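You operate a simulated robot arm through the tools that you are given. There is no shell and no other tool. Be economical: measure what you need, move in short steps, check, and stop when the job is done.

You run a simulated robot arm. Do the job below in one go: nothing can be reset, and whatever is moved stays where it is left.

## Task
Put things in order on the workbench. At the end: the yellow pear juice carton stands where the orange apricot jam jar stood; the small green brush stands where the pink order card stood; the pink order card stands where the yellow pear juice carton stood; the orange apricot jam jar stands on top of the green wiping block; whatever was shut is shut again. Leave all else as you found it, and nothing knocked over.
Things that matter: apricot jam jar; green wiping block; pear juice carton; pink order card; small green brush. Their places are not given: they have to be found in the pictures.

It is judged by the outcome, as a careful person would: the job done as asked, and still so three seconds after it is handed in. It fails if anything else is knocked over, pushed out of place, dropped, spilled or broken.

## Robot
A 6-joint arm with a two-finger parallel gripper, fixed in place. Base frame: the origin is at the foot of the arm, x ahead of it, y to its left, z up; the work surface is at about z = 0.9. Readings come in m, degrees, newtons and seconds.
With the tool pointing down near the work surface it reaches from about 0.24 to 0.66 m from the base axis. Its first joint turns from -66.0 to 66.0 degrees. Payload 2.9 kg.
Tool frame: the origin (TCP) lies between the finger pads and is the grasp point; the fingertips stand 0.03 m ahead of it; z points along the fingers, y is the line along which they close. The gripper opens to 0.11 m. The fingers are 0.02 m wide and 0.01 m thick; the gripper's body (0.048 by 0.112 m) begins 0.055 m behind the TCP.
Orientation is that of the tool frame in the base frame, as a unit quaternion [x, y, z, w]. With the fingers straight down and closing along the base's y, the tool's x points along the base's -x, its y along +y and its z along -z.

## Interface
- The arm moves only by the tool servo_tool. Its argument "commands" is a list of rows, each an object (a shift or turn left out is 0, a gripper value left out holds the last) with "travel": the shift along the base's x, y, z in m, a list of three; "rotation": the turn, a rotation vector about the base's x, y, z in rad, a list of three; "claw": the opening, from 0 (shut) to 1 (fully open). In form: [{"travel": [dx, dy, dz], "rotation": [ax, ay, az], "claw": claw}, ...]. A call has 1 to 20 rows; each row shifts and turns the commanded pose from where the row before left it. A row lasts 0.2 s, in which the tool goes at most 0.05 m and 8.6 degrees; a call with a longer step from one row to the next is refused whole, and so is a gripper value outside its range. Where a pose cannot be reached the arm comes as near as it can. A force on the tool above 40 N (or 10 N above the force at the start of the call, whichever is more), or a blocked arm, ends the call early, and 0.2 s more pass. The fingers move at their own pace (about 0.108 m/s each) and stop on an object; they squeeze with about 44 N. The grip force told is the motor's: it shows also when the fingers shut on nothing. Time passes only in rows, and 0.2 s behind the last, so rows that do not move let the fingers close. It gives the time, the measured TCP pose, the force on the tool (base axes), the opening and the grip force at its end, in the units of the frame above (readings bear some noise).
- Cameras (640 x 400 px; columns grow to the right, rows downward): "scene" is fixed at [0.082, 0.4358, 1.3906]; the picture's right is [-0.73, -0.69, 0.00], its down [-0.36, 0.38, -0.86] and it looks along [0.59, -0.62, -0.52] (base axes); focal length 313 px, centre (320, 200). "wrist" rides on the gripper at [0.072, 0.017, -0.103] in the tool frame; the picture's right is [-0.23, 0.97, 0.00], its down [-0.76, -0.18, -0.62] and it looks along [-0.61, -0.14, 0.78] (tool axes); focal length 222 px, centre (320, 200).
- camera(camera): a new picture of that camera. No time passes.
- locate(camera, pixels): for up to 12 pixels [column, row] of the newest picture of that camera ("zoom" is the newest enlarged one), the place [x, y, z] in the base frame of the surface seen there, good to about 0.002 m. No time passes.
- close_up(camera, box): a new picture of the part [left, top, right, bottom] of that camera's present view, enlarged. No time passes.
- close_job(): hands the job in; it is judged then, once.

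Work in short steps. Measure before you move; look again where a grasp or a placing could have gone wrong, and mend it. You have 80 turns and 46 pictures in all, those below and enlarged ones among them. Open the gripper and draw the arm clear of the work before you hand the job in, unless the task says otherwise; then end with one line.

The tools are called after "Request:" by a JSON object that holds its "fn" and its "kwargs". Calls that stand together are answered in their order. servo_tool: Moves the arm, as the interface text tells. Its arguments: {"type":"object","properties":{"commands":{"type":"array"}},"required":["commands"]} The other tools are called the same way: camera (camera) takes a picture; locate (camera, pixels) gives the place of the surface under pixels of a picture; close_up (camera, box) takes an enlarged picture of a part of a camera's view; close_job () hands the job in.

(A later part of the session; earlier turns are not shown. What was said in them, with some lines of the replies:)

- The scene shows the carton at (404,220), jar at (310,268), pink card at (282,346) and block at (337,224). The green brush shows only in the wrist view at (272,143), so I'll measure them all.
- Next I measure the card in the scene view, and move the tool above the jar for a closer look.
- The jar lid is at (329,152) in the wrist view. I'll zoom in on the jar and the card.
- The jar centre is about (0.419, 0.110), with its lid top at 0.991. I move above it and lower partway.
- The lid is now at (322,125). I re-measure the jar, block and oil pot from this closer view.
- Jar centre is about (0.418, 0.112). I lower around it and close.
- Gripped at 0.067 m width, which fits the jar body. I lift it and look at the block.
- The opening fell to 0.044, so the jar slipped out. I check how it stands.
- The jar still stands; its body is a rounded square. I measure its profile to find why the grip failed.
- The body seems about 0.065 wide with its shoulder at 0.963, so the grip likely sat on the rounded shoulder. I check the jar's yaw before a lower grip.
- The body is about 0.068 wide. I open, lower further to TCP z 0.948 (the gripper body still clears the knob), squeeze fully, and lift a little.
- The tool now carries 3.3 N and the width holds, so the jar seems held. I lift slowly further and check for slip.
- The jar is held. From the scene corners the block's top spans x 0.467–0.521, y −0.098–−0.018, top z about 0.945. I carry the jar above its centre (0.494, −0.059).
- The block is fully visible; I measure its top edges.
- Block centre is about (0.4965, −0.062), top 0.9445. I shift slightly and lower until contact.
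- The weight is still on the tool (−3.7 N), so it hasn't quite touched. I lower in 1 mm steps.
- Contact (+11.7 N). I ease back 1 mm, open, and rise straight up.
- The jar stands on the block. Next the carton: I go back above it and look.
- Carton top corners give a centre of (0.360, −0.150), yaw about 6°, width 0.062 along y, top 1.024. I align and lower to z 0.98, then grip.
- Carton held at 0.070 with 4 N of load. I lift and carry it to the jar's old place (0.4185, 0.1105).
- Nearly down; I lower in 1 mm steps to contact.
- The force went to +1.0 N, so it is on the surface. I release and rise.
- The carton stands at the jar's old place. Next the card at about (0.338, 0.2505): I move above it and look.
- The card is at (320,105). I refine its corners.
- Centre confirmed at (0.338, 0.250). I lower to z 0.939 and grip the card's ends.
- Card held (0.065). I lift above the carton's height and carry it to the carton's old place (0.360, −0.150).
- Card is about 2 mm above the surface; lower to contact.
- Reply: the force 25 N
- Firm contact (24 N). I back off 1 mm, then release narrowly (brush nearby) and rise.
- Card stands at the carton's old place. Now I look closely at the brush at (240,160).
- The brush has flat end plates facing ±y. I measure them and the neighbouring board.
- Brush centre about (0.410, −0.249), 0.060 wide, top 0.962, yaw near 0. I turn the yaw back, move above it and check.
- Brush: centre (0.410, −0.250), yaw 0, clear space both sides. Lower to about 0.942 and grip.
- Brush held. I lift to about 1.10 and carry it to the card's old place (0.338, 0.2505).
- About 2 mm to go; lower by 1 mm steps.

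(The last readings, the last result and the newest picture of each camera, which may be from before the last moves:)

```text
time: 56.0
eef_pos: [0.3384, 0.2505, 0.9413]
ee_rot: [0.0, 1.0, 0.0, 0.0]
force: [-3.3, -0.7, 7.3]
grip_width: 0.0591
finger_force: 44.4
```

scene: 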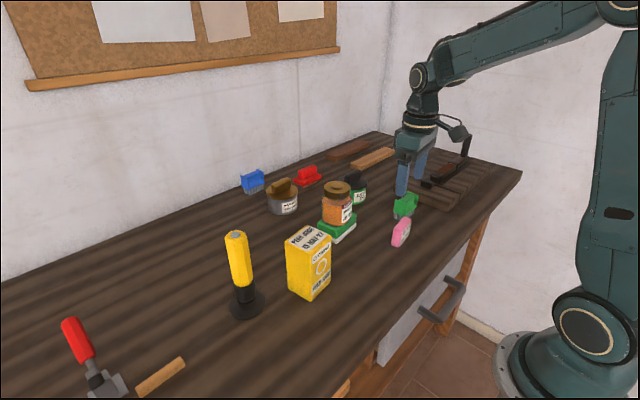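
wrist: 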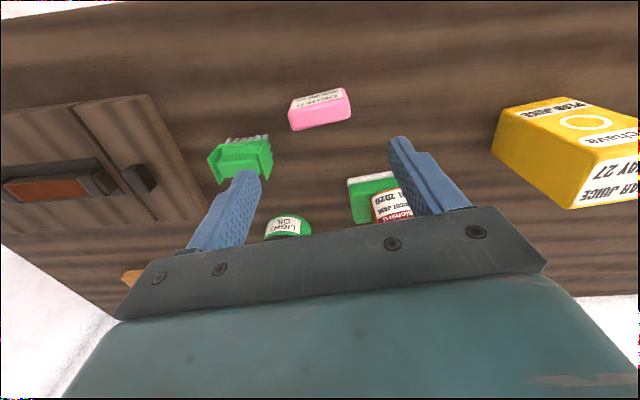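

Contact (+7.3 N). I release and rise.

Request:
{"fn": "servo_tool", "kwargs": {"commands": [{"claw": 0.65}, {"claw": 0.8}, {"claw": 0.95}, {"claw": 0.95}, {"travel": [0, 0, 0.02]}, {"travel": [0, 0, 0.04]}, {"travel": [0, 0, 0.045]}, {"travel": [0, 0, 0.045]}, {"travel": [0, 0, 0.045]}, {"travel": [0, -0.04, 0.02]}, {"travel": [0, -0.045, 0]}, {"travel": [0, -0.045, 0]}, {"travel": [0, -0.045, 0], "claw": 1}, {"travel": [0, -0.045, 0]}, {"travel": [0, -0.045, 0]}, {"travel": [0, -0.045, 0]}, {"travel": [0, -0.045, 0]}, {"travel": [0, 0, 0]}]}}

Request:
{"fn": "camera", "kwargs": {"camera": "scene"}}

Request:
{"fn": "close_up", "kwargs": {"camera": "scene", "box": [220, 160, 460, 380]}}

```text
time: 59.8
eef_pos: [0.3365, -0.1056, 1.1575]
ee_rot: [0.0, 1.0, 0.0, 0.0]
force: [0.2, 0.6, -1.0]
grip_width: 0.1099
finger_force: 0.0
```

```text
13 pictures are left
```

scene: 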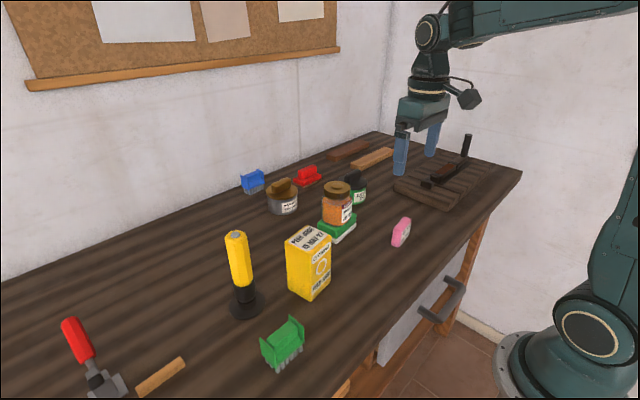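

```text
1.82 times, centred on (340, 270) of scene
```

zoom: 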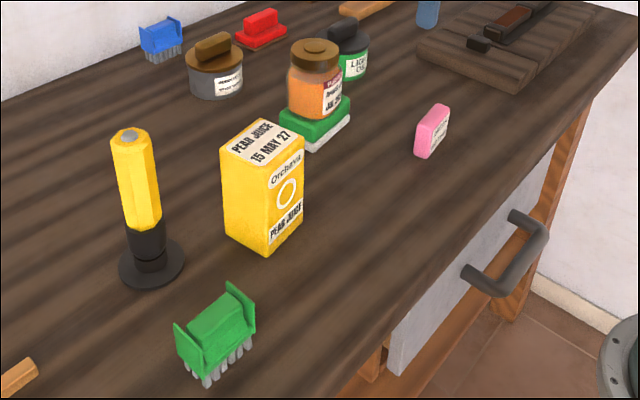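

All four things stand in their new places, the drawer is shut, nothing is disturbed, and the arm is clear. I hand the job in.

Request:
{"fn": "close_job", "kwargs": {}}

```text
The job is handed in.
```

The job is handed in: the carton stands where the jar was, the card where the carton was, the brush where the card was, and the jar on top of the green block. The drawer was never opened. On my first try the jar slipped from the gripper but stayed standing. In the last pictures nothing is knocked over or visibly out of place.
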